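You operate a simulated robot arm through the tools that you are given. There is no shell and no other tool. Be economical: measure what you need, move in short steps, check, and stop when the job is done.

You run a simulated robot arm. Do the job below in one go: nothing can be reset, and whatever is moved stays where it is left.

JOB
Shake bottles N6 and R4 at 180 rpm till DONE lights.
Fine: leave them in the shaker and turn its dial back to 0.

Only the result counts: the job must be done as asked and must still hold three seconds after the hand-in. Knocking over, shifting, dropping, spilling or breaking anything else fails it.

ROBOT AND FRAMES
A 6-joint arm with a two-finger parallel gripper, fixed in place. Base frame: the origin is at the foot of the arm, x ahead of it, y to its left, z up; the work surface is at about z = 0.803. Units: m, rad, N and s.
With the tool pointing down near the work surface it reaches from about 0.26 to 0.68 m from the base axis. Its first joint turns from -1.152 to 1.152 rad. Payload 2.9 kg.
The tool frame sits at the grasp point between the pads (the TCP): z along the fingers, y along the line on which they close. The tips reach 0.03 m beyond it. The gripper opens to 0.11 m. The fingers are 0.02 m wide and 0.01 m thick; the gripper's body (0.048 by 0.112 m) begins 0.055 m behind the TCP.
Orientation is that of the tool frame in the base frame, as a unit quaternion [x, y, z, w]. With the fingers straight down and closing along the base's y, the tool's x points along the base's -x, its y along +y and its z along -z.

CONTROLS
- The arm moves only by the tool play_rows. Its argument "targets" is one flat list of numbers, 7 for each row, row after row: the shift along the tool's x, y, z in mm, then the turn, a rotation vector about the tool's x, y, z in rad, then the closure, from 0 (fully open) to 1 (shut). In form: [x, y, z, rx, ry, rz, fingers, x, y, z, rx, ry, rz, fingers, ...]. A call has 1 to 10 rows; each row is the pose to reach, as a shift and turn from the pose commanded when the call began, along the tool's axes at that moment. Each row takes 0.2 s and may step no farther than 0.05 m and 0.15 rad from the row before; otherwise, or with a gripper value out of range, the whole call is refused. Where a pose cannot be reached the arm comes as near as it can. A force on the tool above 40 N (or 10 N above the force at the start of the call, whichever is more), or a blocked arm, ends the call early, and 0.2 s more pass. The fingers move at their own pace (about 0.108 m/s each) and stop on an object; they squeeze with about 40 N. The grip force told is the motor's: it shows also when the fingers shut on nothing. Time passes only in rows, and 0.2 s behind the last, so rows that repeat a pose let the fingers close. The reply holds the time, the measured pose of the TCP, the force on the tool along the base axes, the opening and the grip force, in the units named above and with some noise.
- Cameras (640 x 400 px; columns grow to the right, rows downward): "scene" is fixed at [0.0593, 0.4179, 1.39]; the picture's right is [-0.90, -0.44, 0.00], its down [-0.23, 0.47, -0.85] and it looks along [0.38, -0.76, -0.53] (base axes); focal length 375 px, centre (320, 200). "wrist" rides on the gripper at [-0.036, 0, -0.057] in the tool frame; the picture's right is [0.00, -1.00, 0.00], its down [0.97, 0.00, -0.24] and it looks along [0.24, 0.00, 0.97] (tool axes); focal length 218 px, centre (320, 200).
- capture(camera): a new picture of that camera. No time passes.
- locate(camera, pixels): for up to 12 pixels [column, row] of the newest picture of that camera ("zoom" is the newest enlarged one), the place [x, y, z] in the base frame of the surface seen there, good to about 0.002 m. No time passes.
- zoom(camera, box): a new picture of the part [left, top, right, bottom] of that camera's present view, enlarged. No time passes.
- job_done(): hands the job in; it is judged then, once.

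Work in short steps. Measure before you move; look again where a grasp or a placing could have gone wrong, and mend it. You have 80 turns and 38 pictures in all, those below and enlarged ones among them. Open the gripper and draw the arm clear of the work before you hand the job in, unless the task says otherwise; then end with one line.

The tools are called as a command line: name --argument value ..., lists and objects as JSON in quotes. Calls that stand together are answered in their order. play_rows: Moves the arm, as the interface text tells. Its arguments: {"type":"object","properties":{"targets":{"type":"array","items":{"type":"number"}}},"required":["targets"]} The other tools are called the same way: capture (camera) takes a picture; locate (camera, pixels) gives the place of the surface under pixels of a picture; zoom (camera, box) takes an enlarged picture of a part of a camera's view; job_done () hands the job in.

At the start:

```text
time: 0.0
position: [0.4553, -0.056, 1.1655]
ee_rot: [0.0, 1.0, 0.0, 0.0]
wrist_force: [0.5, -0.2, 0.3]
grip_width: 0.1103
gripper_force: 0.1
```

scene: 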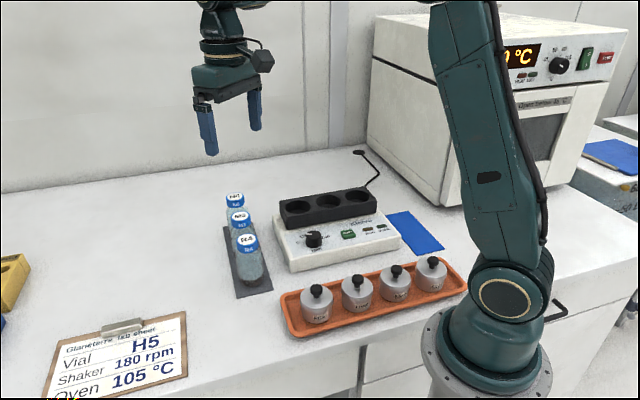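
wrist: 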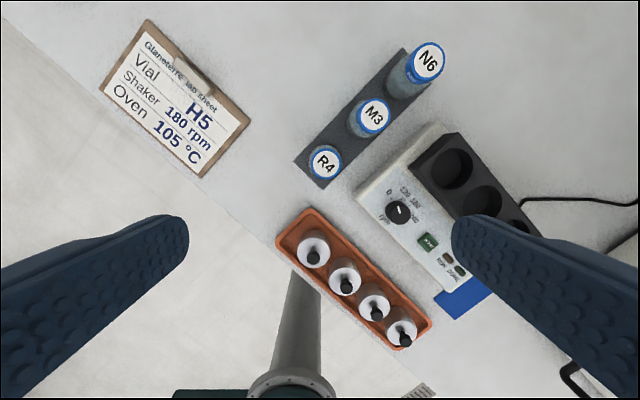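

The wrist view shows bottles N6 (425,62), M3 (373,116), R4 (325,162) and the shaker with its dial at (399,211). I'll zoom in on the shaker and the bottles.

zoom --camera "wrist" --box '[350, 110, 550, 310]'

zoom --camera "scene" --box '[210, 150, 450, 300]'

locate --camera "wrist" --pixels '[[428, 62], [375, 115], [326, 162], [452, 167], [482, 202], [520, 232], [399, 211], [428, 242], [447, 257], [460, 270], [400, 60], [320, 185]]'

```text
2.00 times, centred on (450, 210) of wrist
```

zoom: 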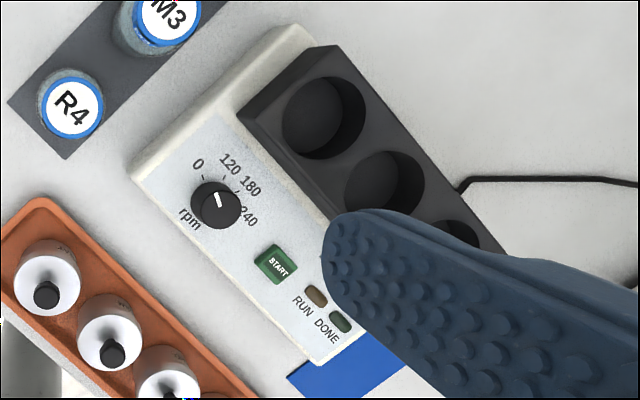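

```text
2.67 times, centred on (330, 225) of scene
```

zoom: 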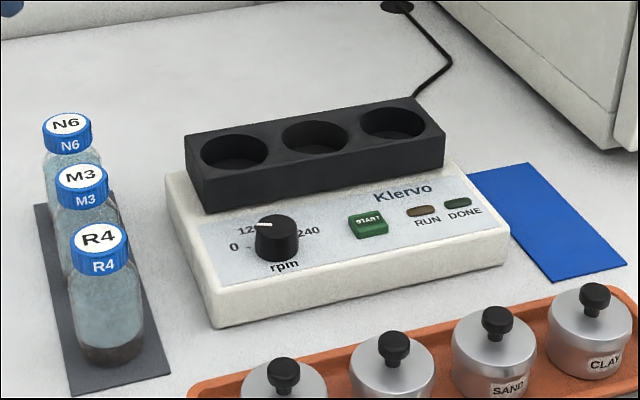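

```text
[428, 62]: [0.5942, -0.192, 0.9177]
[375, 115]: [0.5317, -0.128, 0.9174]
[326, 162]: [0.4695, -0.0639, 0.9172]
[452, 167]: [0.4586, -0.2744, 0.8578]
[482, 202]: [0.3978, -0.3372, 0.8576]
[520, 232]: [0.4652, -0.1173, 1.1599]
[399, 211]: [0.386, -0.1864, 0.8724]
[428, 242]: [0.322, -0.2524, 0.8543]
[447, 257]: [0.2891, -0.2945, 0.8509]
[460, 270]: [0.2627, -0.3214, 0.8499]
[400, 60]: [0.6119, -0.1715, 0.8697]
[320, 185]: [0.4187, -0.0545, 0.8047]
```

Now I'll measure the bottle and shaker features in the scene zoom, and move the wrist camera closer over the shaker panel.

locate --camera "zoom" --pixels '[[103, 266], [104, 280], [74, 300], [140, 300], [110, 340], [112, 364], [276, 150], [195, 145], [437, 128], [206, 206], [236, 162], [393, 132]]'

play_rows --targets '[12, -31, 23, 0, 0, 0, 0, 24, -62, 46, 0, 0, 0, 0, 36, -93, 69, 0, 0, 0, 0, 48, -124, 92, 0, 0, 0, 0, 60, -154, 115, 0, 0, 0, 0]'

capture --camera "wrist"

```text
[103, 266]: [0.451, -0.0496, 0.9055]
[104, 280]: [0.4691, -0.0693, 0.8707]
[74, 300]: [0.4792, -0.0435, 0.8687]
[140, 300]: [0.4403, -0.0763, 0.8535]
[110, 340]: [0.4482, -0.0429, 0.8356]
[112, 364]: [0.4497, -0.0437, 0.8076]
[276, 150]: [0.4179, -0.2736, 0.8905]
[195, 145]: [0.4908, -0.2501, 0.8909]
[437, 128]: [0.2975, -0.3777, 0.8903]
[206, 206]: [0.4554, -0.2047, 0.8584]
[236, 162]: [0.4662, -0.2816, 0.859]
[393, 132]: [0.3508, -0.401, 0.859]
```

```text
time: 1.2
position: [0.3978, -0.2065, 1.0506]
ee_rot: [0.0, 1.0, 0.0, 0.0]
wrist_force: [-0.3, 0.3, 0.1]
grip_width: 0.11
gripper_force: 0.1
```

```text
33 pictures are left
```

wrist: 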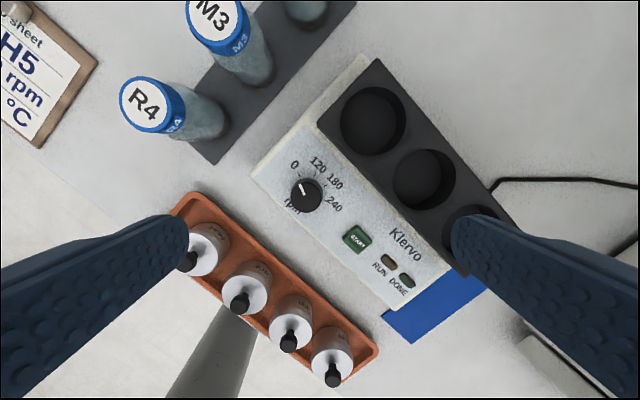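

Holder top is at z=0.8905 and hole floors at about 0.859. I'll zoom on the dial (306,195) and the holes to read the pointer and measure the rims.

zoom --camera "wrist" --box '[270, 145, 360, 235]'

locate --camera "wrist" --pixels '[[294, 193], [320, 190], [306, 182], [306, 195], [357, 238], [389, 262], [406, 280], [336, 120], [410, 122], [374, 85], [391, 180], [459, 182]]'

locate --camera "zoom" --pixels '[[320, 200], [260, 225]]'

zoom --camera "wrist" --box '[320, 50, 500, 250]'

```text
4.44 times, centred on (315, 190) of wrist
```

zoom: 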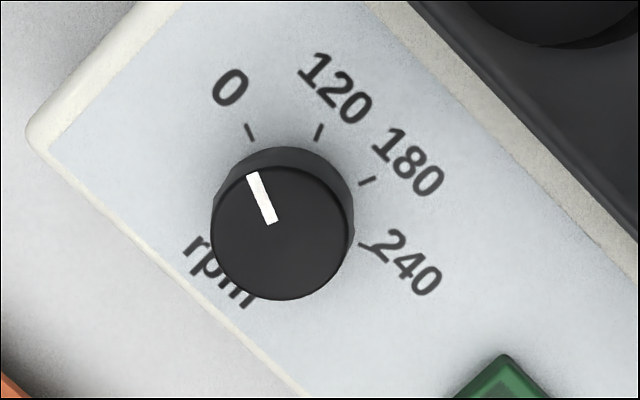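

```text
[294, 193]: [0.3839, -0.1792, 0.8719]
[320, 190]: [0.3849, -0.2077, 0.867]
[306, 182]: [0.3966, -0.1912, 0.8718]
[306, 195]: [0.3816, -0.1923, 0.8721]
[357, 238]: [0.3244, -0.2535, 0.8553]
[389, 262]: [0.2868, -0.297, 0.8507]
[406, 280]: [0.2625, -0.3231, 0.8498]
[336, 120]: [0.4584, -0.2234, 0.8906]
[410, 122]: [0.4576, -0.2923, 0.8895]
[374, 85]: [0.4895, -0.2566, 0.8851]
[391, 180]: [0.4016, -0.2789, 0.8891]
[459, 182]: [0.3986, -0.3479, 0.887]
```

```text
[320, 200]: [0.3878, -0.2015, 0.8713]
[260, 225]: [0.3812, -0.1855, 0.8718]
```

```text
2.00 times, centred on (410, 150) of wrist
```

zoom: 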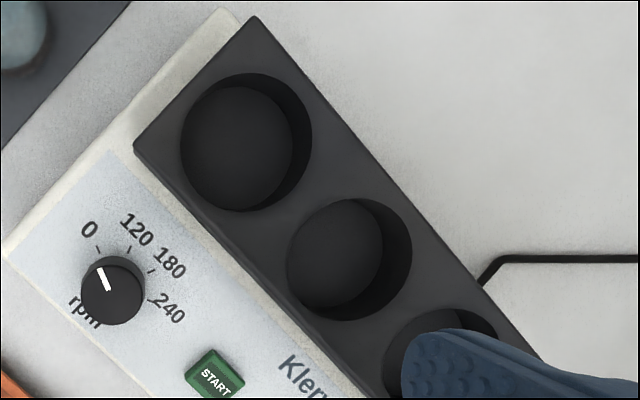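

The dial pointer is at 0, and the tick marks fit a 45° spacing, so 180 is 90° clockwise. Knob centre is about (0.379,-0.192), top at z=0.872. I'll check the panel height and move above the knob, pre-turned by -45°.

locate --camera "zoom" --pixels '[[60, 235], [150, 345], [180, 285], [110, 190], [270, 310]]'

play_rows --targets '[4, 3, 10, 0, 0, -0.131, 0.2, 8, 6, 20, 0, 0, -0.262, 0.4, 12, 9, 30, 0, 0, -0.393, 0.45, 16, 12, 40, 0, 0, -0.524, 0.45, 19, 14.5, 50, 0, 0, -0.655, 0.45, 19, 14.5, 60, 0, 0, -0.785, 0.45, 19, 14.5, 70, 0, 0, -0.785, 0.45]'

capture --camera "wrist"

```text
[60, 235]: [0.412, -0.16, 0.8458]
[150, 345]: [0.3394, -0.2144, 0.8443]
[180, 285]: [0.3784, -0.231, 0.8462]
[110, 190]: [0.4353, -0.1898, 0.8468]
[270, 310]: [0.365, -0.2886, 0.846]
```

```text
time: 2.8
position: [0.3771, -0.195, 0.9802]
ee_rot: [-0.383, 0.924, 0.0, 0.0]
wrist_force: [0.7, -0.6, -0.5]
grip_width: 0.0604
gripper_force: 0.1
```

```text
30 pictures are left
```

wrist: 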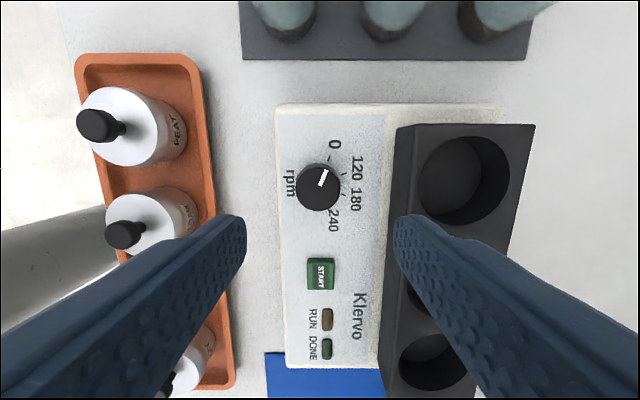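

Panel is at z≈0.846. Knob at (318,188) versus the TCP projection at (320,194) means a shift of about -4 mm in tool x. I'll descend to z≈0.882 and grip the knob.

play_rows --targets '[-4, 1, 35, 0, 0, 0, 0.45, -4, 1, 70, 0, 0, 0, 0.45, -4, 1, 98, 0, 0, 0, 0.45, -4, 1, 98, 0, 0, 0, 0.6, -4, 1, 98, 0, 0, 0, 1, -4, 1, 98, 0, 0, 0, 1]'

capture --camera "wrist"

```text
time: 4.2
position: [0.3786, -0.191, 0.8786]
ee_rot: [-0.382, 0.924, 0.002, -0.001]
wrist_force: [-9.4, 9.9, 2.0]
grip_width: 0.0371
gripper_force: 44.9
```

```text
29 pictures are left
```

wrist: 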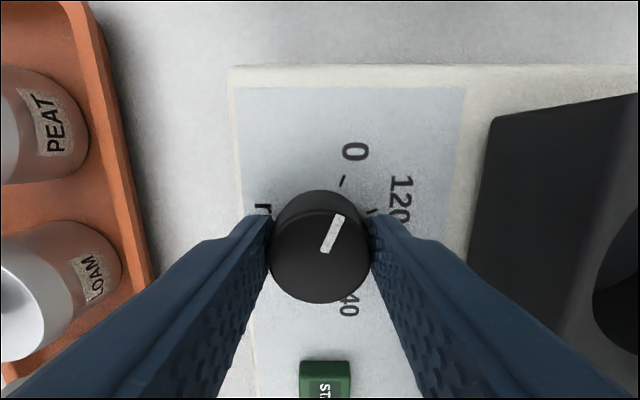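

The grip is firm, but about 14 N pushes along tool +y, so I'll shift 1.5 mm that way to relieve it and then turn the first half.

play_rows --targets '[0, 1.5, 0, 0, 0, 0, 1, 0, 1.5, 0, 0, 0, 0.13, 1, 0, 1.5, 0, 0, 0, 0.26, 1, 0, 1.5, 0, 0, 0, 0.39, 1, 0, 1.5, 0, 0, 0, 0.52, 1, 0, 1.5, 0, 0, 0, 0.65, 1, 0, 1.5, 0, 0, 0, 0.785, 1]'

zoom --camera "wrist" --box '[220, 110, 420, 310]'

```text
time: 5.8
position: [0.3782, -0.1908, 0.882]
ee_rot: [0.002, 1.0, -0.002, 0.0]
wrist_force: [6.0, -10.2, -22.6]
grip_width: 0.0367
gripper_force: 44.9
```

```text
2.00 times, centred on (320, 210) of wrist
```

zoom: 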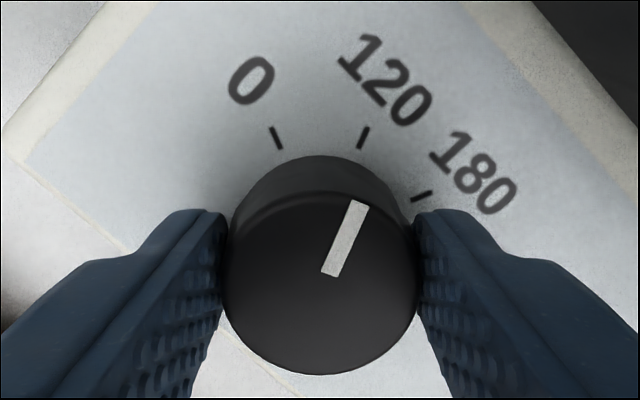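

The pointer is now at 120, so the knob turns with the grip. I'll relieve the residual forces slightly and turn the other 45°.

play_rows --targets '[-0.5, -1, 1, 0, 0, 0.13, 1, -0.5, -1, 1, 0, 0, 0.26, 1, -0.5, -1, 1, 0, 0, 0.39, 1, -0.5, -1, 1, 0, 0, 0.52, 1, -0.5, -1, 1, 0, 0, 0.65, 1, -0.5, -1, 1, 0, 0, 0.785, 1, -0.5, -1, 1, 0, 0, 0.785, 1]'

zoom --camera "wrist" --box '[220, 110, 420, 310]'

```text
time: 7.4
position: [0.3789, -0.1915, 0.8822]
ee_rot: [0.384, 0.924, 0.0, 0.001]
wrist_force: [-0.8, -8.4, 4.8]
grip_width: 0.0368
gripper_force: 44.7
```

```text
2.00 times, centred on (320, 210) of wrist
```

zoom: 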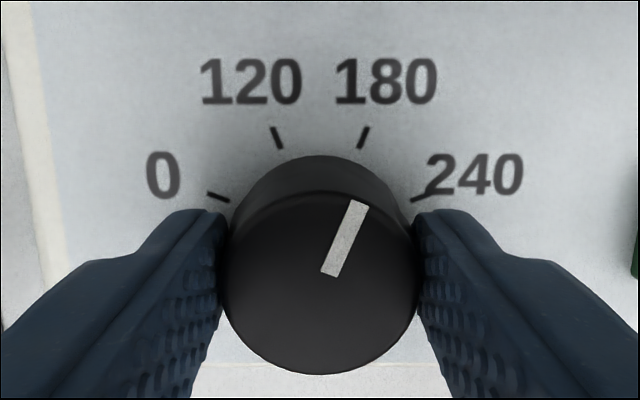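

The pointer is at 180. I'll open, rise, and turn back to the straight orientation.

play_rows --targets '[-0.5, 0, 0, 0, 0, 0, 0.45, -0.5, 0, 0, 0, 0, 0, 0.45, 0, 0, -40, 0, 0, 0, 0.45, 0, 0, -85, 0, 0, -0.13, 0.45, 0, 0, -130, 0, 0, -0.26, 0.45, 0, 0, -170, 0, 0, -0.39, 0.3, 0, 0, -170, 0, 0, -0.52, 0.2, 0, 0, -170, 0, 0, -0.65, 0, 0, 0, -170, 0, 0, -0.785, 0]'

zoom --camera "wrist" --box '[170, 20, 470, 220]'

zoom --camera "scene" --box '[210, 180, 290, 310]'

```text
time: 9.4
position: [0.3777, -0.1902, 1.0518]
ee_rot: [-0.001, 1.0, 0.0, 0.0]
wrist_force: [0.4, 0.7, -0.4]
grip_width: 0.1102
gripper_force: 0.0
```

```text
2.00 times, centred on (320, 120) of wrist
```

zoom: 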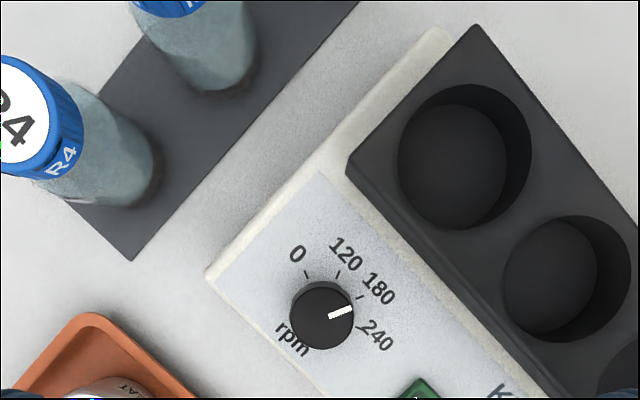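

```text
3.08 times, centred on (250, 245) of scene
```

zoom: 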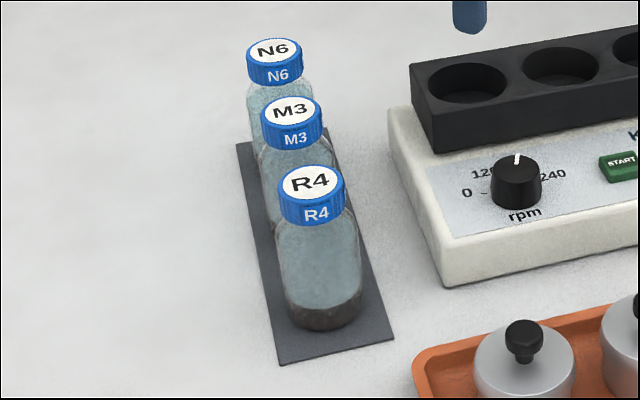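

The dial reads 180. Next I'll move above N6 at roughly (0.594,-0.192), keeping the fingertips above the caps, to refine its centre.

play_rows --targets '[-44, 0, 4, 0, 0, 0, 0, -88, 0, 8, 0, 0, 0, 0, -132, 0, 12, 0, 0, 0, 0, -176, -1, 16, 0, 0, 0, 0, -216, -2, 20, 0, 0, 0, 0]'

capture --camera "wrist"

```text
time: 10.6
position: [0.5972, -0.1906, 1.0313]
ee_rot: [0.0, 1.0, 0.0, -0.001]
wrist_force: [0.1, 0.8, -0.5]
grip_width: 0.1099
gripper_force: 0.1
```

```text
24 pictures are left
```

wrist: 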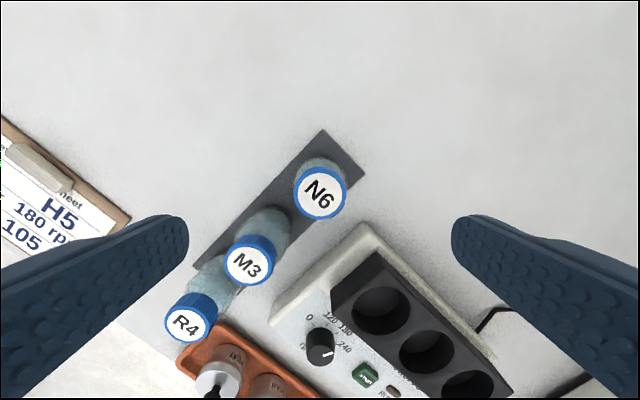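

N6's cap is centred at (320,194), under the TCP (320,192). I'll descend to z≈0.879 and grip the bottle.

play_rows --targets '[1, 0, 40, 0, 0, 0, 0, 1.5, 0, 80, 0, 0, 0, 0, 1.5, 0, 120, 0, 0, 0, 0, 1.5, 0, 152, 0, 0, 0, 0, 1.5, 0, 152, 0, 0, 0, 0.3, 1.5, 0, 152, 0, 0, 0, 1, 1.5, 0, 152, 0, 0, 0, 1]'

capture --camera "scene"

```text
time: 12.2
position: [0.5938, -0.1923, 0.8769]
ee_rot: [0.0, 1.0, 0.0, 0.0]
wrist_force: [0.8, 0.9, 0.6]
grip_width: 0.0552
gripper_force: 39.8
```

```text
23 pictures are left
```

scene: 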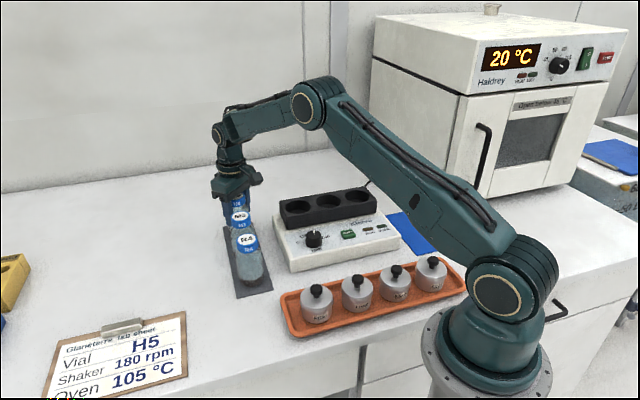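

N6 is gripped (width 0.055). I'll lift it straight up.

play_rows --targets '[0, 0, -15, 0, 0, 0, 1, 0, 0, -55, 0, 0, 0, 1, 0, 0, -100, 0, 0, 0, 1, 0, 0, -145, 0, 0, 0, 1, 0, 0, -185, 0, 0, 0, 1]'

play_rows --targets '[31, -22, 0, 0, 0, 0, 1, 62, -44, 0, 0, 0, 0, 1, 93, -66, 0, 0, 0, 0, 1, 124, -88, 0, 0, 0, 0, 1, 155, -110, 0, 0, 0, 0, 1, 186, -132, 0, 0, 0, 0, 1, 217, -154, 0, 0, 0, 0, 1, 235, -167, 0, 0, 0, 0, 1, 249, -175, 0, 0, 0, 0, 1]'

capture --camera "wrist"

zoom --camera "scene" --box '[260, 120, 420, 280]'

```text
time: 13.4
position: [0.5928, -0.1916, 1.0595]
ee_rot: [0.0, 1.0, 0.001, -0.002]
wrist_force: [0.4, 0.0, -3.9]
grip_width: 0.042
gripper_force: 40.1
```

```text
time: 15.4
position: [0.3433, -0.3683, 1.0655]
ee_rot: [0.0, 1.0, 0.0, 0.0]
wrist_force: [0.6, -0.5, -2.7]
grip_width: 0.0419
gripper_force: 39.5
```

```text
22 pictures are left
```

wrist: 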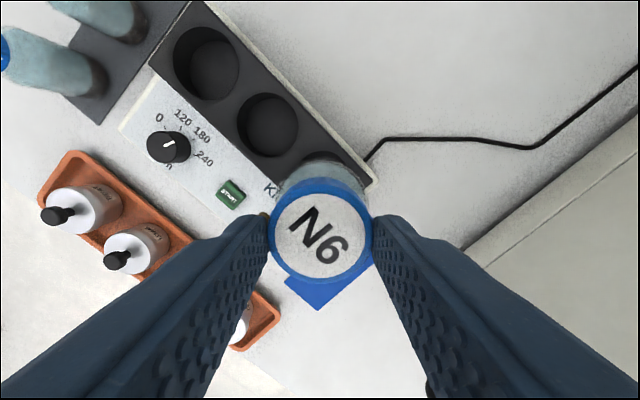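

```text
2.50 times, centred on (340, 200) of scene
```

zoom: 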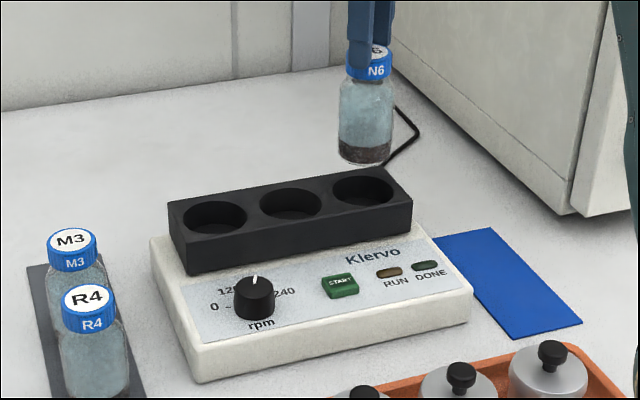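

The grip slid from the shoulder to the cap or neck (width 0.042) but still holds. I'll measure the bottle's hang and the hole positions.

locate --camera "zoom" --pixels '[[377, 71], [366, 110], [343, 145], [389, 150], [364, 161], [333, 190], [395, 190], [364, 206], [364, 176]]'

locate --camera "wrist" --pixels '[[320, 237], [280, 237], [362, 237], [320, 200], [320, 272], [268, 130], [205, 65], [238, 125], [297, 128], [268, 95], [268, 157]]'

```text
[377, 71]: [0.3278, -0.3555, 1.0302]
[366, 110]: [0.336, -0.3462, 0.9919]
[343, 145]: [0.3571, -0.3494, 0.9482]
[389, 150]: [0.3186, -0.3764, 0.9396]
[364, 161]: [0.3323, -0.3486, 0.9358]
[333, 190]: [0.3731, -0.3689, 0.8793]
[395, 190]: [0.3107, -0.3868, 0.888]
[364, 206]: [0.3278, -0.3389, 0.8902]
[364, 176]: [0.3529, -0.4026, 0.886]
```

```text
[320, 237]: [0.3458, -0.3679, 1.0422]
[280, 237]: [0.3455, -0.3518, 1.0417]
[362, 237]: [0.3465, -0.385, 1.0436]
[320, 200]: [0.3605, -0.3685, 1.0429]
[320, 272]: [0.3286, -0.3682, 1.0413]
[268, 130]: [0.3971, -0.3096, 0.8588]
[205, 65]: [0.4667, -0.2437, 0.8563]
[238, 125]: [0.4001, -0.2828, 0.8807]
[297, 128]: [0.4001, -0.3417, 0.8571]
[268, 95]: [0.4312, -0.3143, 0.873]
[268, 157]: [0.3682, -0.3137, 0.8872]
```

Cap top is at z≈1.042, so the bottle bottom is around 0.93. I'll zoom on holes 1 and 2 in the wrist view to get accurate rim centres.

zoom --camera "wrist" --box '[150, 0, 390, 200]'

```text
2.00 times, centred on (270, 100) of wrist
```

zoom: 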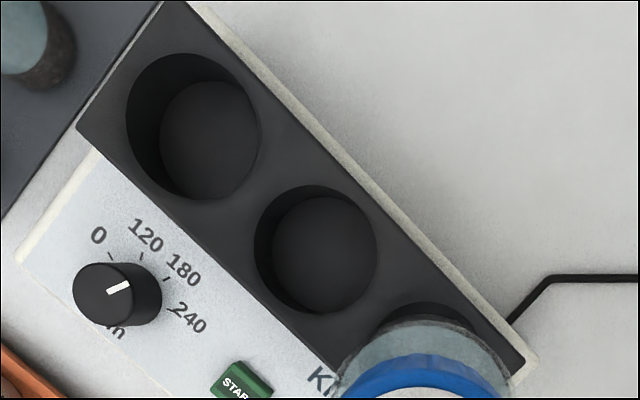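

I'll locate points just outside both rims and the holder corners.

locate --camera "zoom" --pixels '[[249, 248], [382, 252], [316, 181], [316, 318], [122, 118], [264, 132], [188, 49], [198, 203], [522, 362], [84, 127], [336, 372], [162, 8]]'

```text
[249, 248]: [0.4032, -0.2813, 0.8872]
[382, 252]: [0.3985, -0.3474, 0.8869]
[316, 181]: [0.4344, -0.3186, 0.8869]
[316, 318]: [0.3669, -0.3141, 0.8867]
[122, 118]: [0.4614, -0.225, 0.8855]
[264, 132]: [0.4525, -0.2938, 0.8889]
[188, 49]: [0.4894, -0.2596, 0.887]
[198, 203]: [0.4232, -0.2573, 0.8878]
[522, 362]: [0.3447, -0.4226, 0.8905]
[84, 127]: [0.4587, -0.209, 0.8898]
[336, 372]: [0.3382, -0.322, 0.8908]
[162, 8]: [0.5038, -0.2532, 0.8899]
```

Hole 3 extrapolates to (0.345,-0.369), diameter about 0.065, and the bottle is at (0.3455,-0.368). I'll lower it into the hole until it is nearly seated.

play_rows --targets '[0, -1, 25, 0, 0, 0, 1, 0, -1, 45, 0, 0, 0, 1, 0, -1, 58, 0, 0, 0, 1, 0, -1, 66, 0, 0, 0, 1, 0, -1, 70, 0, 0, 0, 1]'

zoom --camera "scene" --box '[260, 120, 420, 280]'

```text
time: 16.6
position: [0.3452, -0.3692, 0.9941]
ee_rot: [0.001, 1.0, 0.0, 0.001]
wrist_force: [0.4, 0.6, -1.1]
grip_width: 0.0422
gripper_force: 40.0
```

```text
2.50 times, centred on (340, 200) of scene
```

zoom: 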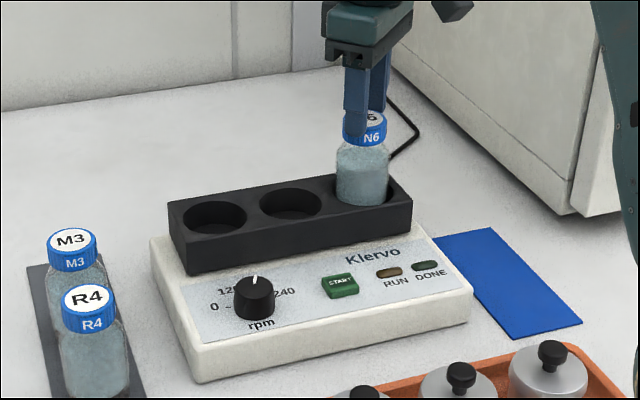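

The bottle is in the hole and the load has dropped to 1.1 N, so it's seated. I'll open the gripper and rise.

play_rows --targets '[0, 0, 1, 0, 0, 0, 1, 0, 0, 1, 0, 0, 0, 0.45, 0, 0, 1, 0, 0, 0, 0.3, 0, 0, -30, 0, 0, 0, 0.3, 0, 0, -70, 0, 0, 0, 0.1, 0, 0, -110, 0, 0, 0, 0]'

capture --camera "wrist"

```text
time: 18.0
position: [0.3433, -0.3673, 1.1049]
ee_rot: [0.0, 1.0, 0.0, 0.0]
wrist_force: [0.0, -0.9, 0.1]
grip_width: 0.1101
gripper_force: 0.1
```

```text
18 pictures are left
```

wrist: 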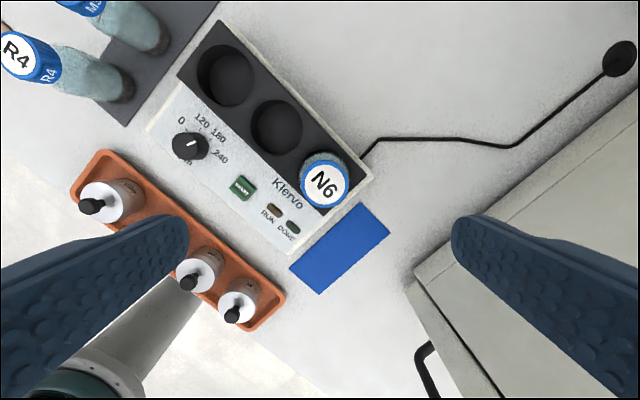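

N6 stands in hole 3. Next I'll move above R4 at about (0.4695,-0.064).

play_rows --targets '[-15.5, 38, 0, 0, 0, 0, 0, -31, 76, 5, 0, 0, 0, 0, -46.5, 114, 10, 0, 0, 0, 0, -62, 152, 15, 0, 0, 0, 0, -77.5, 190, 25, 0, 0, 0, 0, -93, 228, 35, 0, 0, 0, 0, -108.5, 266, 45, 0, 0, 0, 0, -124, 304, 55, 0, 0, 0, 0]'

capture --camera "wrist"

```text
time: 19.8
position: [0.468, -0.0618, 1.048]
ee_rot: [0.0, 1.0, 0.0, 0.0]
wrist_force: [0.1, 0.0, 0.3]
grip_width: 0.1098
gripper_force: 0.1
```

```text
17 pictures are left
```

wrist: 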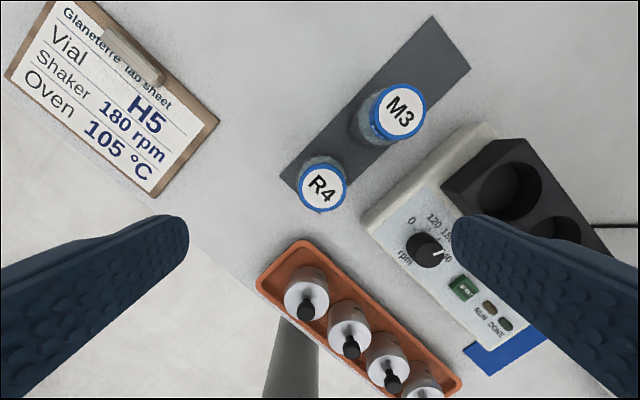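

R4's cap is at (323,187), so I need y -2.5 mm and x -1 mm. I'll grip it by the cap at TCP z≈0.931, which the first bottle showed to be stable.

play_rows --targets '[-1, -2.5, 40, 0, 0, 0, 0, -1, -2.5, 80, 0, 0, 0, 0, -1, -2.5, 117, 0, 0, 0, 0, -1, -2.5, 117, 0, 0, 0, 0.4, -1, -2.5, 117, 0, 0, 0, 1, -1, -2.5, 117, 0, 0, 0, 1]'

play_rows --targets '[0, 0, -10, 0, 0, 0, 1, 0, 0, -30, 0, 0, 0, 1, 0, 0, -70, 0, 0, 0, 1, 0, 0, -110, 0, 0, 0, 1, 0, 0, -150, 0, 0, 0, 1]'

capture --camera "wrist"

```text
time: 21.2
position: [0.4665, -0.0679, 0.9324]
ee_rot: [-0.001, 1.0, 0.0, -0.001]
wrist_force: [0.7, 0.6, -0.7]
grip_width: 0.0419
gripper_force: 39.4
```

```text
time: 22.4
position: [0.4643, -0.0714, 1.0791]
ee_rot: [0.0, 1.0, 0.0, -0.002]
wrist_force: [-0.3, -0.1, -3.0]
grip_width: 0.0424
gripper_force: 39.8
```

```text
16 pictures are left
```

wrist: 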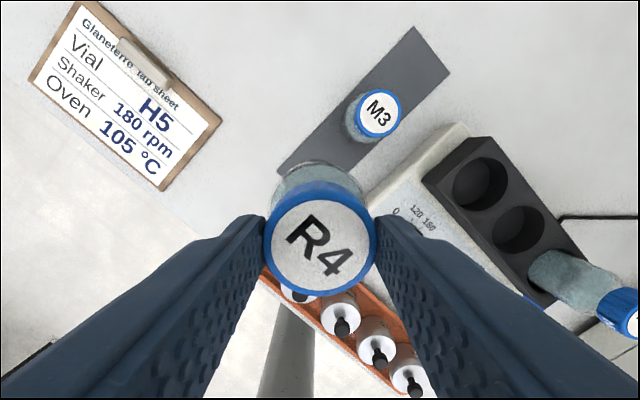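

R4 is held by the cap. I'll locate its label centre and hole 1 before moving over.

locate --camera "wrist" --pixels '[[321, 241], [280, 241], [360, 241], [321, 215], [321, 270], [375, 112], [623, 310]]'

```text
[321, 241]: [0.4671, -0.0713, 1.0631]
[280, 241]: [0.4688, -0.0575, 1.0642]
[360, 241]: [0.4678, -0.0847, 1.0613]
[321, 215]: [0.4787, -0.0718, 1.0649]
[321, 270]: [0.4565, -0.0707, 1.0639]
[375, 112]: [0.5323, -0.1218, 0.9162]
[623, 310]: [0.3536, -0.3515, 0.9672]
```

R4 is at (0.467,-0.071) with cap top at 1.063. I'll move it over hole 1 at (0.456,-0.259).

play_rows --targets '[2, -38, 0, 0, 0, 0, 1, 4, -76, 0, 0, 0, 0, 1, 6, -114, 0, 0, 0, 0, 1, 8, -152, 0, 0, 0, 0, 1, 11, -188, 0, 0, 0, 0, 1, 11, -188, 0, 0, 0, 0, 1]'

capture --camera "wrist"

locate --camera "wrist" --pixels '[[321, 241], [280, 241], [360, 241], [321, 215], [321, 270]]'

zoom --camera "scene" --box '[230, 120, 390, 280]'

```text
time: 23.8
position: [0.4545, -0.2576, 1.0789]
ee_rot: [0.0, 1.0, 0.0, 0.0]
wrist_force: [-0.6, -0.8, -2.5]
grip_width: 0.0422
gripper_force: 39.9
```

```text
15 pictures are left
```

wrist: 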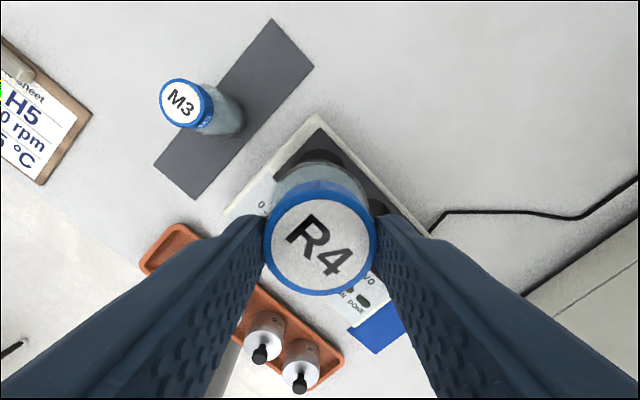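

```text
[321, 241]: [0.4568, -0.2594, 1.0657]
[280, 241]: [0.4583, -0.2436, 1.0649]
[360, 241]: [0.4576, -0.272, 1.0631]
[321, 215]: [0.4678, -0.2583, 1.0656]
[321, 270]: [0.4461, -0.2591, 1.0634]
```

```text
2.50 times, centred on (310, 200) of scene
```

zoom: 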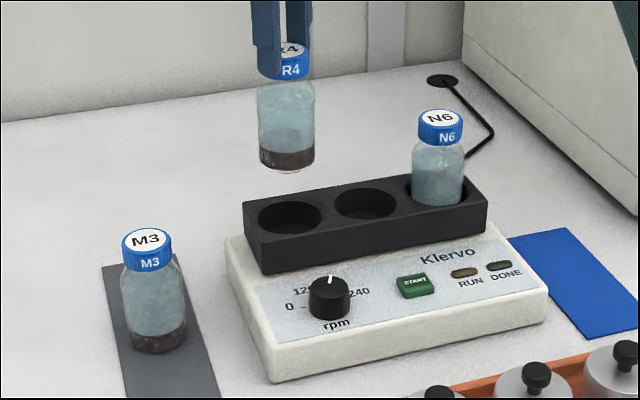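

R4 is centred at (0.457,-0.259), over the hole. I'll lower it about 94 mm.

play_rows --targets '[0, 0, 35, 0, 0, 0, 1, 0, 0, 65, 0, 0, 0, 1, 0, 0, 82, 0, 0, 0, 1, 0, 0, 90, 0, 0, 0, 1, 0, 0, 94, 0, 0, 0, 1]'

zoom --camera "scene" --box '[230, 120, 390, 280]'

locate --camera "zoom" --pixels '[[437, 117], [290, 140]]'

```text
time: 25.0
position: [0.4558, -0.2559, 0.9868]
ee_rot: [0.0, 1.0, 0.0, 0.0]
wrist_force: [0.5, 0.3, -3.0]
grip_width: 0.0424
gripper_force: 39.5
```

```text
2.50 times, centred on (310, 200) of scene
```

zoom: 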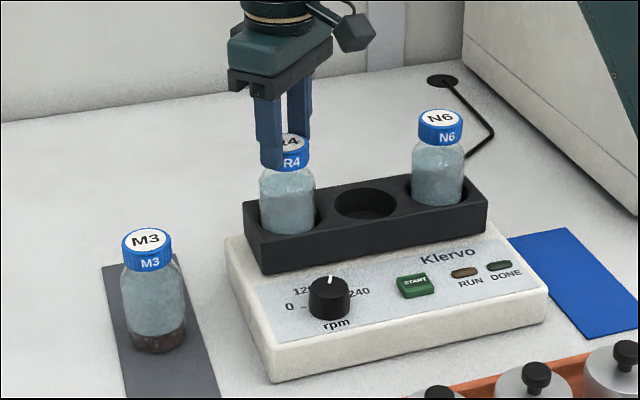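

```text
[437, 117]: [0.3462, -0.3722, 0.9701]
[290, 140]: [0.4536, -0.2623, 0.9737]
```

R4's cap top is at 0.974 while N6 is seated at 0.970, and the load is still about 3 N. I'll lower a few millimetres more.

play_rows --targets '[0, 0, 1.5, 0, 0, 0, 1, 0, 0, 2.5, 0, 0, 0, 1, 0, 0, 3, 0, 0, 0, 1]'

```text
time: 25.8
position: [0.4578, -0.2567, 0.9863]
ee_rot: [0.0, 1.0, 0.0, 0.001]
wrist_force: [-5.1, 5.2, 16.1]
grip_width: 0.0421
gripper_force: 39.9
```

R4 is in contact with the floor (16 N). I'll release it and rise.

play_rows --targets '[0, 0, -1, 0, 0, 0, 1, 0, 0, -1, 0, 0, 0, 0.45, 0, 0, -1, 0, 0, 0, 0.3, 0, 0, -30, 0, 0, 0, 0.3, 0, 0, -70, 0, 0, 0, 0.3, 0, 0, -110, 0, 0, 0, 0.3]'

zoom --camera "scene" --box '[230, 120, 390, 280]'

locate --camera "zoom" --pixels '[[437, 117], [290, 143], [416, 283], [280, 143], [300, 143]]'

```text
time: 27.2
position: [0.4578, -0.2569, 1.0967]
ee_rot: [0.001, 1.0, 0.0, 0.0]
wrist_force: [-0.2, -0.6, -0.2]
grip_width: 0.077
gripper_force: 0.0
```

```text
2.50 times, centred on (310, 200) of scene
```

zoom: 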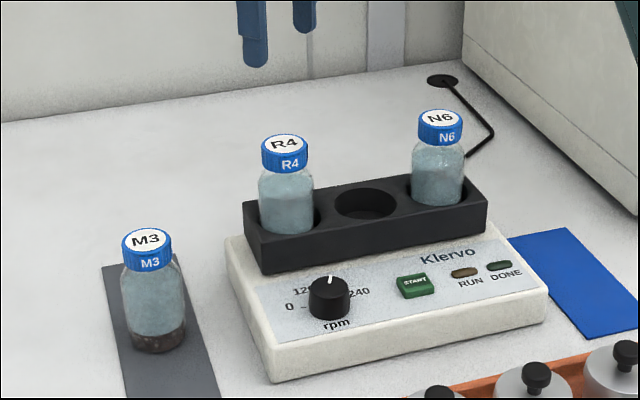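

```text
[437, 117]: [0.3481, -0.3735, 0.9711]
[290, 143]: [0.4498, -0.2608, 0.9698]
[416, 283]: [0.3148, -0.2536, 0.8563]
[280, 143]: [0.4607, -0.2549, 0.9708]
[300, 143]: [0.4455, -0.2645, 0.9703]
```

Both bottles are seated with caps at 0.970. I'll move with fingers shut above START at about (0.324,-0.2535).

play_rows --targets '[40, 1, 0, 0, 0, 0, 0.5, 80, 2, 0, 0, 0, 0, 0.8, 118, 3, 0, 0, 0, 0, 1, 134, 3.5, 40, 0, 0, 0, 1, 134, 3.5, 80, 0, 0, 0, 1, 134, 3.5, 130, 0, 0, 0, 1, 134, 3.5, 130, 0, 0, 0, 1]'

capture --camera "wrist"

```text
time: 28.8
position: [0.323, -0.2547, 0.9658]
ee_rot: [0.0, 1.0, 0.001, 0.0]
wrist_force: [0.2, 0.5, -0.3]
grip_width: 0.0
gripper_force: 38.0
```

```text
11 pictures are left
```

wrist: 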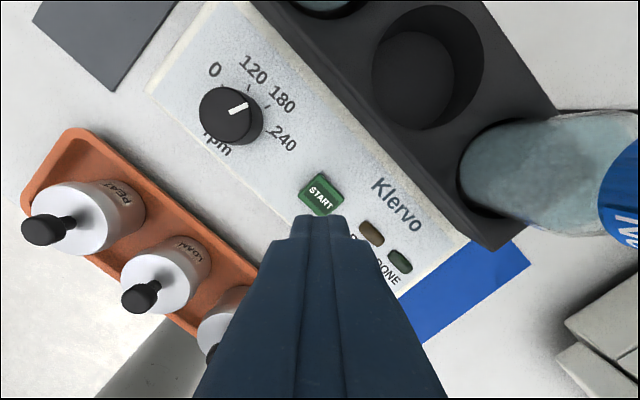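

START is at (320,194), right on the tool axis. I'll press down gently.

play_rows --targets '[0, 0, 40, 0, 0, 0, 1, 0, 0, 72, 0, 0, 0, 1, 0, 0, 79, 0, 0, 0, 1, 0, 0, 82, 0, 0, 0, 1, 0, 0, 84, 0, 0, 0, 1]'

zoom --camera "scene" --box '[280, 170, 420, 280]'

```text
time: 30.0
position: [0.3244, -0.25, 0.8825]
ee_rot: [0.0, 1.0, 0.0, -0.001]
wrist_force: [-0.4, 0.2, 1.0]
grip_width: 0.0
gripper_force: 37.5
```

```text
3.64 times, centred on (350, 225) of scene
```

zoom: 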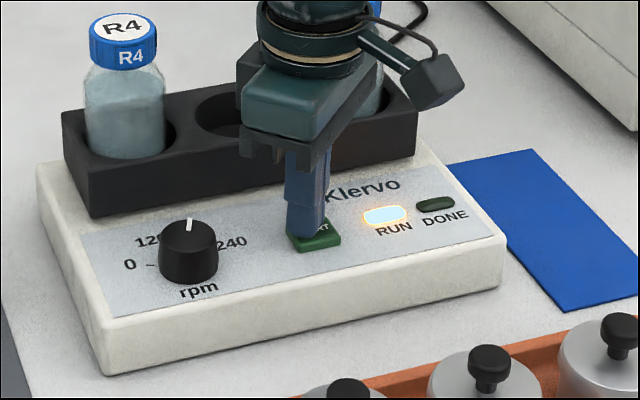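

RUN is lit. I'll rise and let time pass.

play_rows --targets '[0, 0, -30, 0, 0, 0, 1, 0, 0, -70, 0, 0, 0, 1, 0, 0, -110, 0, 0, 0, 1, -27, 30, -130, 0, 0, 0.13, 0.7, -55, 62, -130, 0, 0, 0.26, 0.45, -55, 62, -130, 0, 0, 0.39, 0.45, -55, 62, -130, 0, 0, 0.52, 0.45, -55, 62, -130, 0, 0, 0.65, 0.45, -55, 62, -130, 0, 0, 0.785, 0.45, -55, 62, -130, 0, 0, 0.785, 0.45]'

capture --camera "wrist"

```text
time: 32.2
position: [0.3777, -0.1895, 1.0098]
ee_rot: [0.384, 0.924, 0.0, -0.001]
wrist_force: [0.2, -0.2, -0.2]
grip_width: 0.0606
gripper_force: 0.0
```

```text
9 pictures are left
```

wrist: 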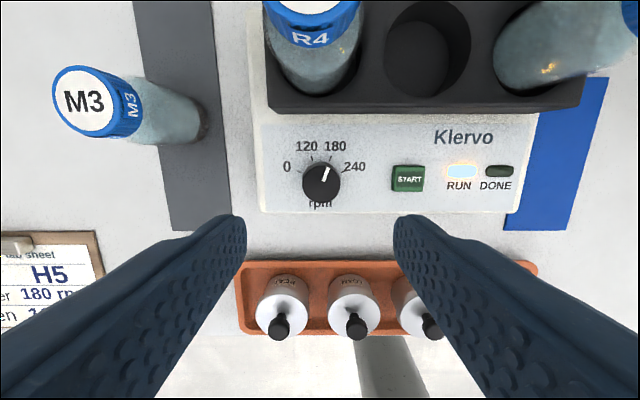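

RUN is still lit. I'll wait in place.

play_rows --targets '[-3, 0, 0, 0, 0, 0, 0.45, -3, 0, 0, 0, 0, 0, 0.45, -3, 0, 0, 0, 0, 0, 0.45, -3, 0, 0, 0, 0, 0, 0.45, -3, 0, 0, 0, 0, 0, 0.45, -3, 0, 0, 0, 0, 0, 0.45, -3, 0, 0, 0, 0, 0, 0.45, -3, 0, 0, 0, 0, 0, 0.45, -3, 0, 0, 0, 0, 0, 0.45, -3, 0, 0, 0, 0, 0, 0.45]'

play_rows --targets '[0, 0, 0, 0, 0, 0, 0.45, 0, 0, 0, 0, 0, 0, 0.45, 0, 0, 0, 0, 0, 0, 0.45, 0, 0, 0, 0, 0, 0, 0.45, 0, 0, 0, 0, 0, 0, 0.45, 0, 0, 0, 0, 0, 0, 0.45, 0, 0, 0, 0, 0, 0, 0.45, 0, 0, 0, 0, 0, 0, 0.45, 0, 0, 0, 0, 0, 0, 0.45, 0, 0, 0, 0, 0, 0, 0.45]'

play_rows --targets '[0, 0, 0, 0, 0, 0, 0.45, 0, 0, 0, 0, 0, 0, 0.45, 0, 0, 0, 0, 0, 0, 0.45, 0, 0, 0, 0, 0, 0, 0.45, 0, 0, 0, 0, 0, 0, 0.45, 0, 0, 0, 0, 0, 0, 0.45, 0, 0, 0, 0, 0, 0, 0.45, 0, 0, 0, 0, 0, 0, 0.45, 0, 0, 0, 0, 0, 0, 0.45, 0, 0, 0, 0, 0, 0, 0.45]'

capture --camera "wrist"

```text
time: 34.4
position: [0.3794, -0.192, 1.0103]
ee_rot: [0.383, 0.924, 0.0, 0.001]
wrist_force: [0.0, -0.4, -0.7]
grip_width: 0.0608
gripper_force: 0.0
```

```text
time: 36.6
position: [0.3797, -0.1913, 1.0109]
ee_rot: [0.382, 0.924, 0.0, 0.0]
wrist_force: [-0.6, -0.1, -0.4]
grip_width: 0.0606
gripper_force: 0.0
```

```text
time: 38.8
position: [0.3794, -0.1913, 1.0104]
ee_rot: [0.383, 0.924, 0.0, 0.0]
wrist_force: [0.0, 0.5, -0.3]
grip_width: 0.0604
gripper_force: 0.0
```

```text
8 pictures are left
```

wrist: 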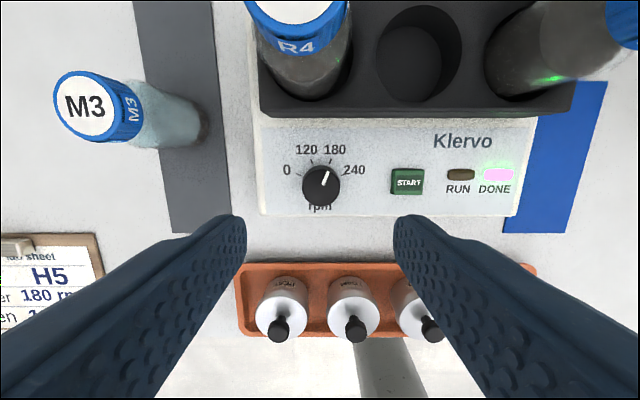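

DONE is lit. I'll go down onto the knob (already lined up at +45°) and grip it.

play_rows --targets '[0, 0, 40, 0, 0, 0, 0.45, 0, 0, 80, 0, 0, 0, 0.45, 0, 0, 115, 0, 0, 0, 0.45, 0, 0, 128, 0, 0, 0, 0.45, 0, 0, 128, 0, 0, 0, 0.6, 0, 0, 128, 0, 0, 0, 1, 0, 0, 128, 0, 0, 0, 1]'

```text
time: 40.4
position: [0.3794, -0.1932, 0.8825]
ee_rot: [0.384, 0.923, -0.001, -0.001]
wrist_force: [-6.2, -6.6, -4.0]
grip_width: 0.0364
gripper_force: 45.3
```

It's gripped with about 9 N along tool -y. I'll shift 1 mm and turn back the first 45°.

play_rows --targets '[0, -1, 0, 0, 0, 0, 1, 0, -1, 0, 0, 0, -0.13, 1, 0, -1, 0, 0, 0, -0.26, 1, 0, -1, 0, 0, 0, -0.39, 1, 0, -1, 0, 0, 0, -0.52, 1, 0, -1, 0, 0, 0, -0.65, 1, 0, -1, 0, 0, 0, -0.785, 1]'

play_rows --targets '[0, 0, 0, 0, 0, -0.13, 1, 0, 0, 0, 0, 0, -0.26, 1, 0, 0, 0, 0, 0, -0.39, 1, 0, 0, 0, 0, 0, -0.52, 1, 0, 0, 0, 0, 0, -0.65, 1, 0, 0, 0, 0, 0, -0.785, 1, 0, 0, 0, 0, 0, -0.785, 1]'

zoom --camera "wrist" --box '[220, 110, 420, 310]'

```text
time: 42.0
position: [0.3806, -0.191, 0.8835]
ee_rot: [-0.003, 1.0, 0.001, 0.001]
wrist_force: [14.1, 7.5, -26.0]
grip_width: 0.0365
gripper_force: 44.6
```

```text
time: 43.6
position: [0.3798, -0.1905, 0.8827]
ee_rot: [-0.386, 0.923, 0.004, 0.001]
wrist_force: [1.4, 30.8, -2.8]
grip_width: 0.0365
gripper_force: 44.5
```

```text
2.00 times, centred on (320, 210) of wrist
```

zoom: 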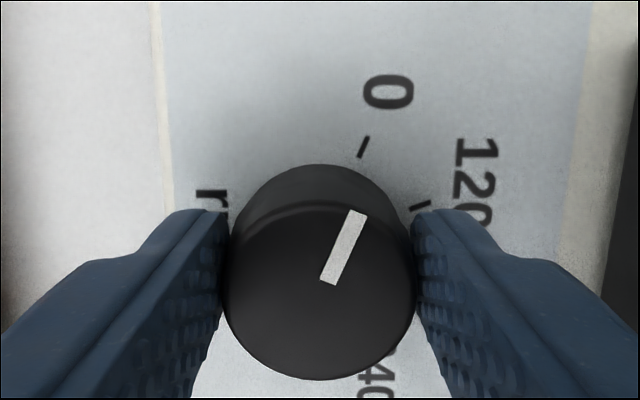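

The pointer is back at 0. I'll ease the 30 N side load, open, and rise.

play_rows --targets '[-1, 1, 0, 0, 0, 0, 1, -1, 1, 0, 0, 0, 0, 0.45, -1, 1, 0, 0, 0, 0, 0.45, -1, 1, -35, 0, 0, 0, 0.45, -1, 1, -80, 0, 0, 0, 0.45, -1, 1, -125, 0, 0, 0, 0.2, -1, 1, -170, 0, 0, 0, 0, -1, 1, -215, 0, 0, 0, 0]'

capture --camera "wrist"

zoom --camera "scene" --box '[210, 150, 450, 300]'

```text
time: 45.4
position: [0.3819, -0.1916, 1.0992]
ee_rot: [-0.383, 0.924, 0.0, -0.001]
wrist_force: [-0.2, -0.5, 0.1]
grip_width: 0.11
gripper_force: 0.1
```

```text
6 pictures are left
```

wrist: 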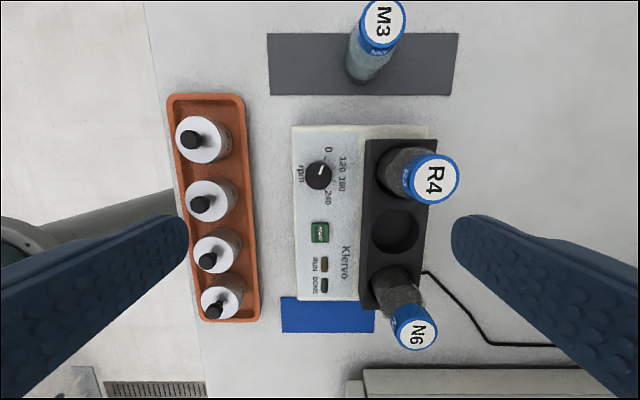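

```text
2.67 times, centred on (330, 225) of scene
```

zoom: 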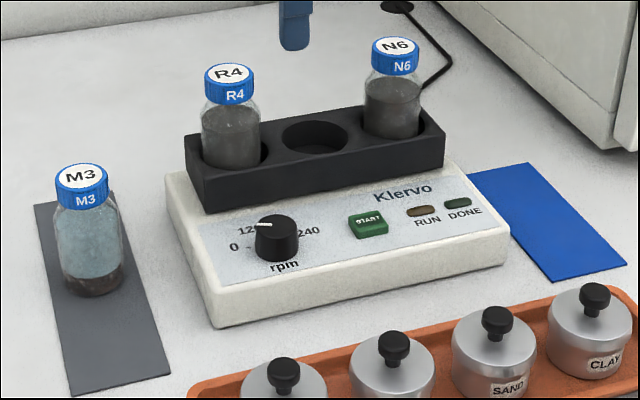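

The dial is back at 0, exactly as in the first picture. Both bottles are mixed and standing in the shaker, nothing else has moved, and the arm is clear with the gripper open. I'm handing in.

job_done

```text
The job is handed in.
```

N6 and R4 were shaken at 180 rpm until DONE lit; both are still in the shaker and its dial is back at 0.
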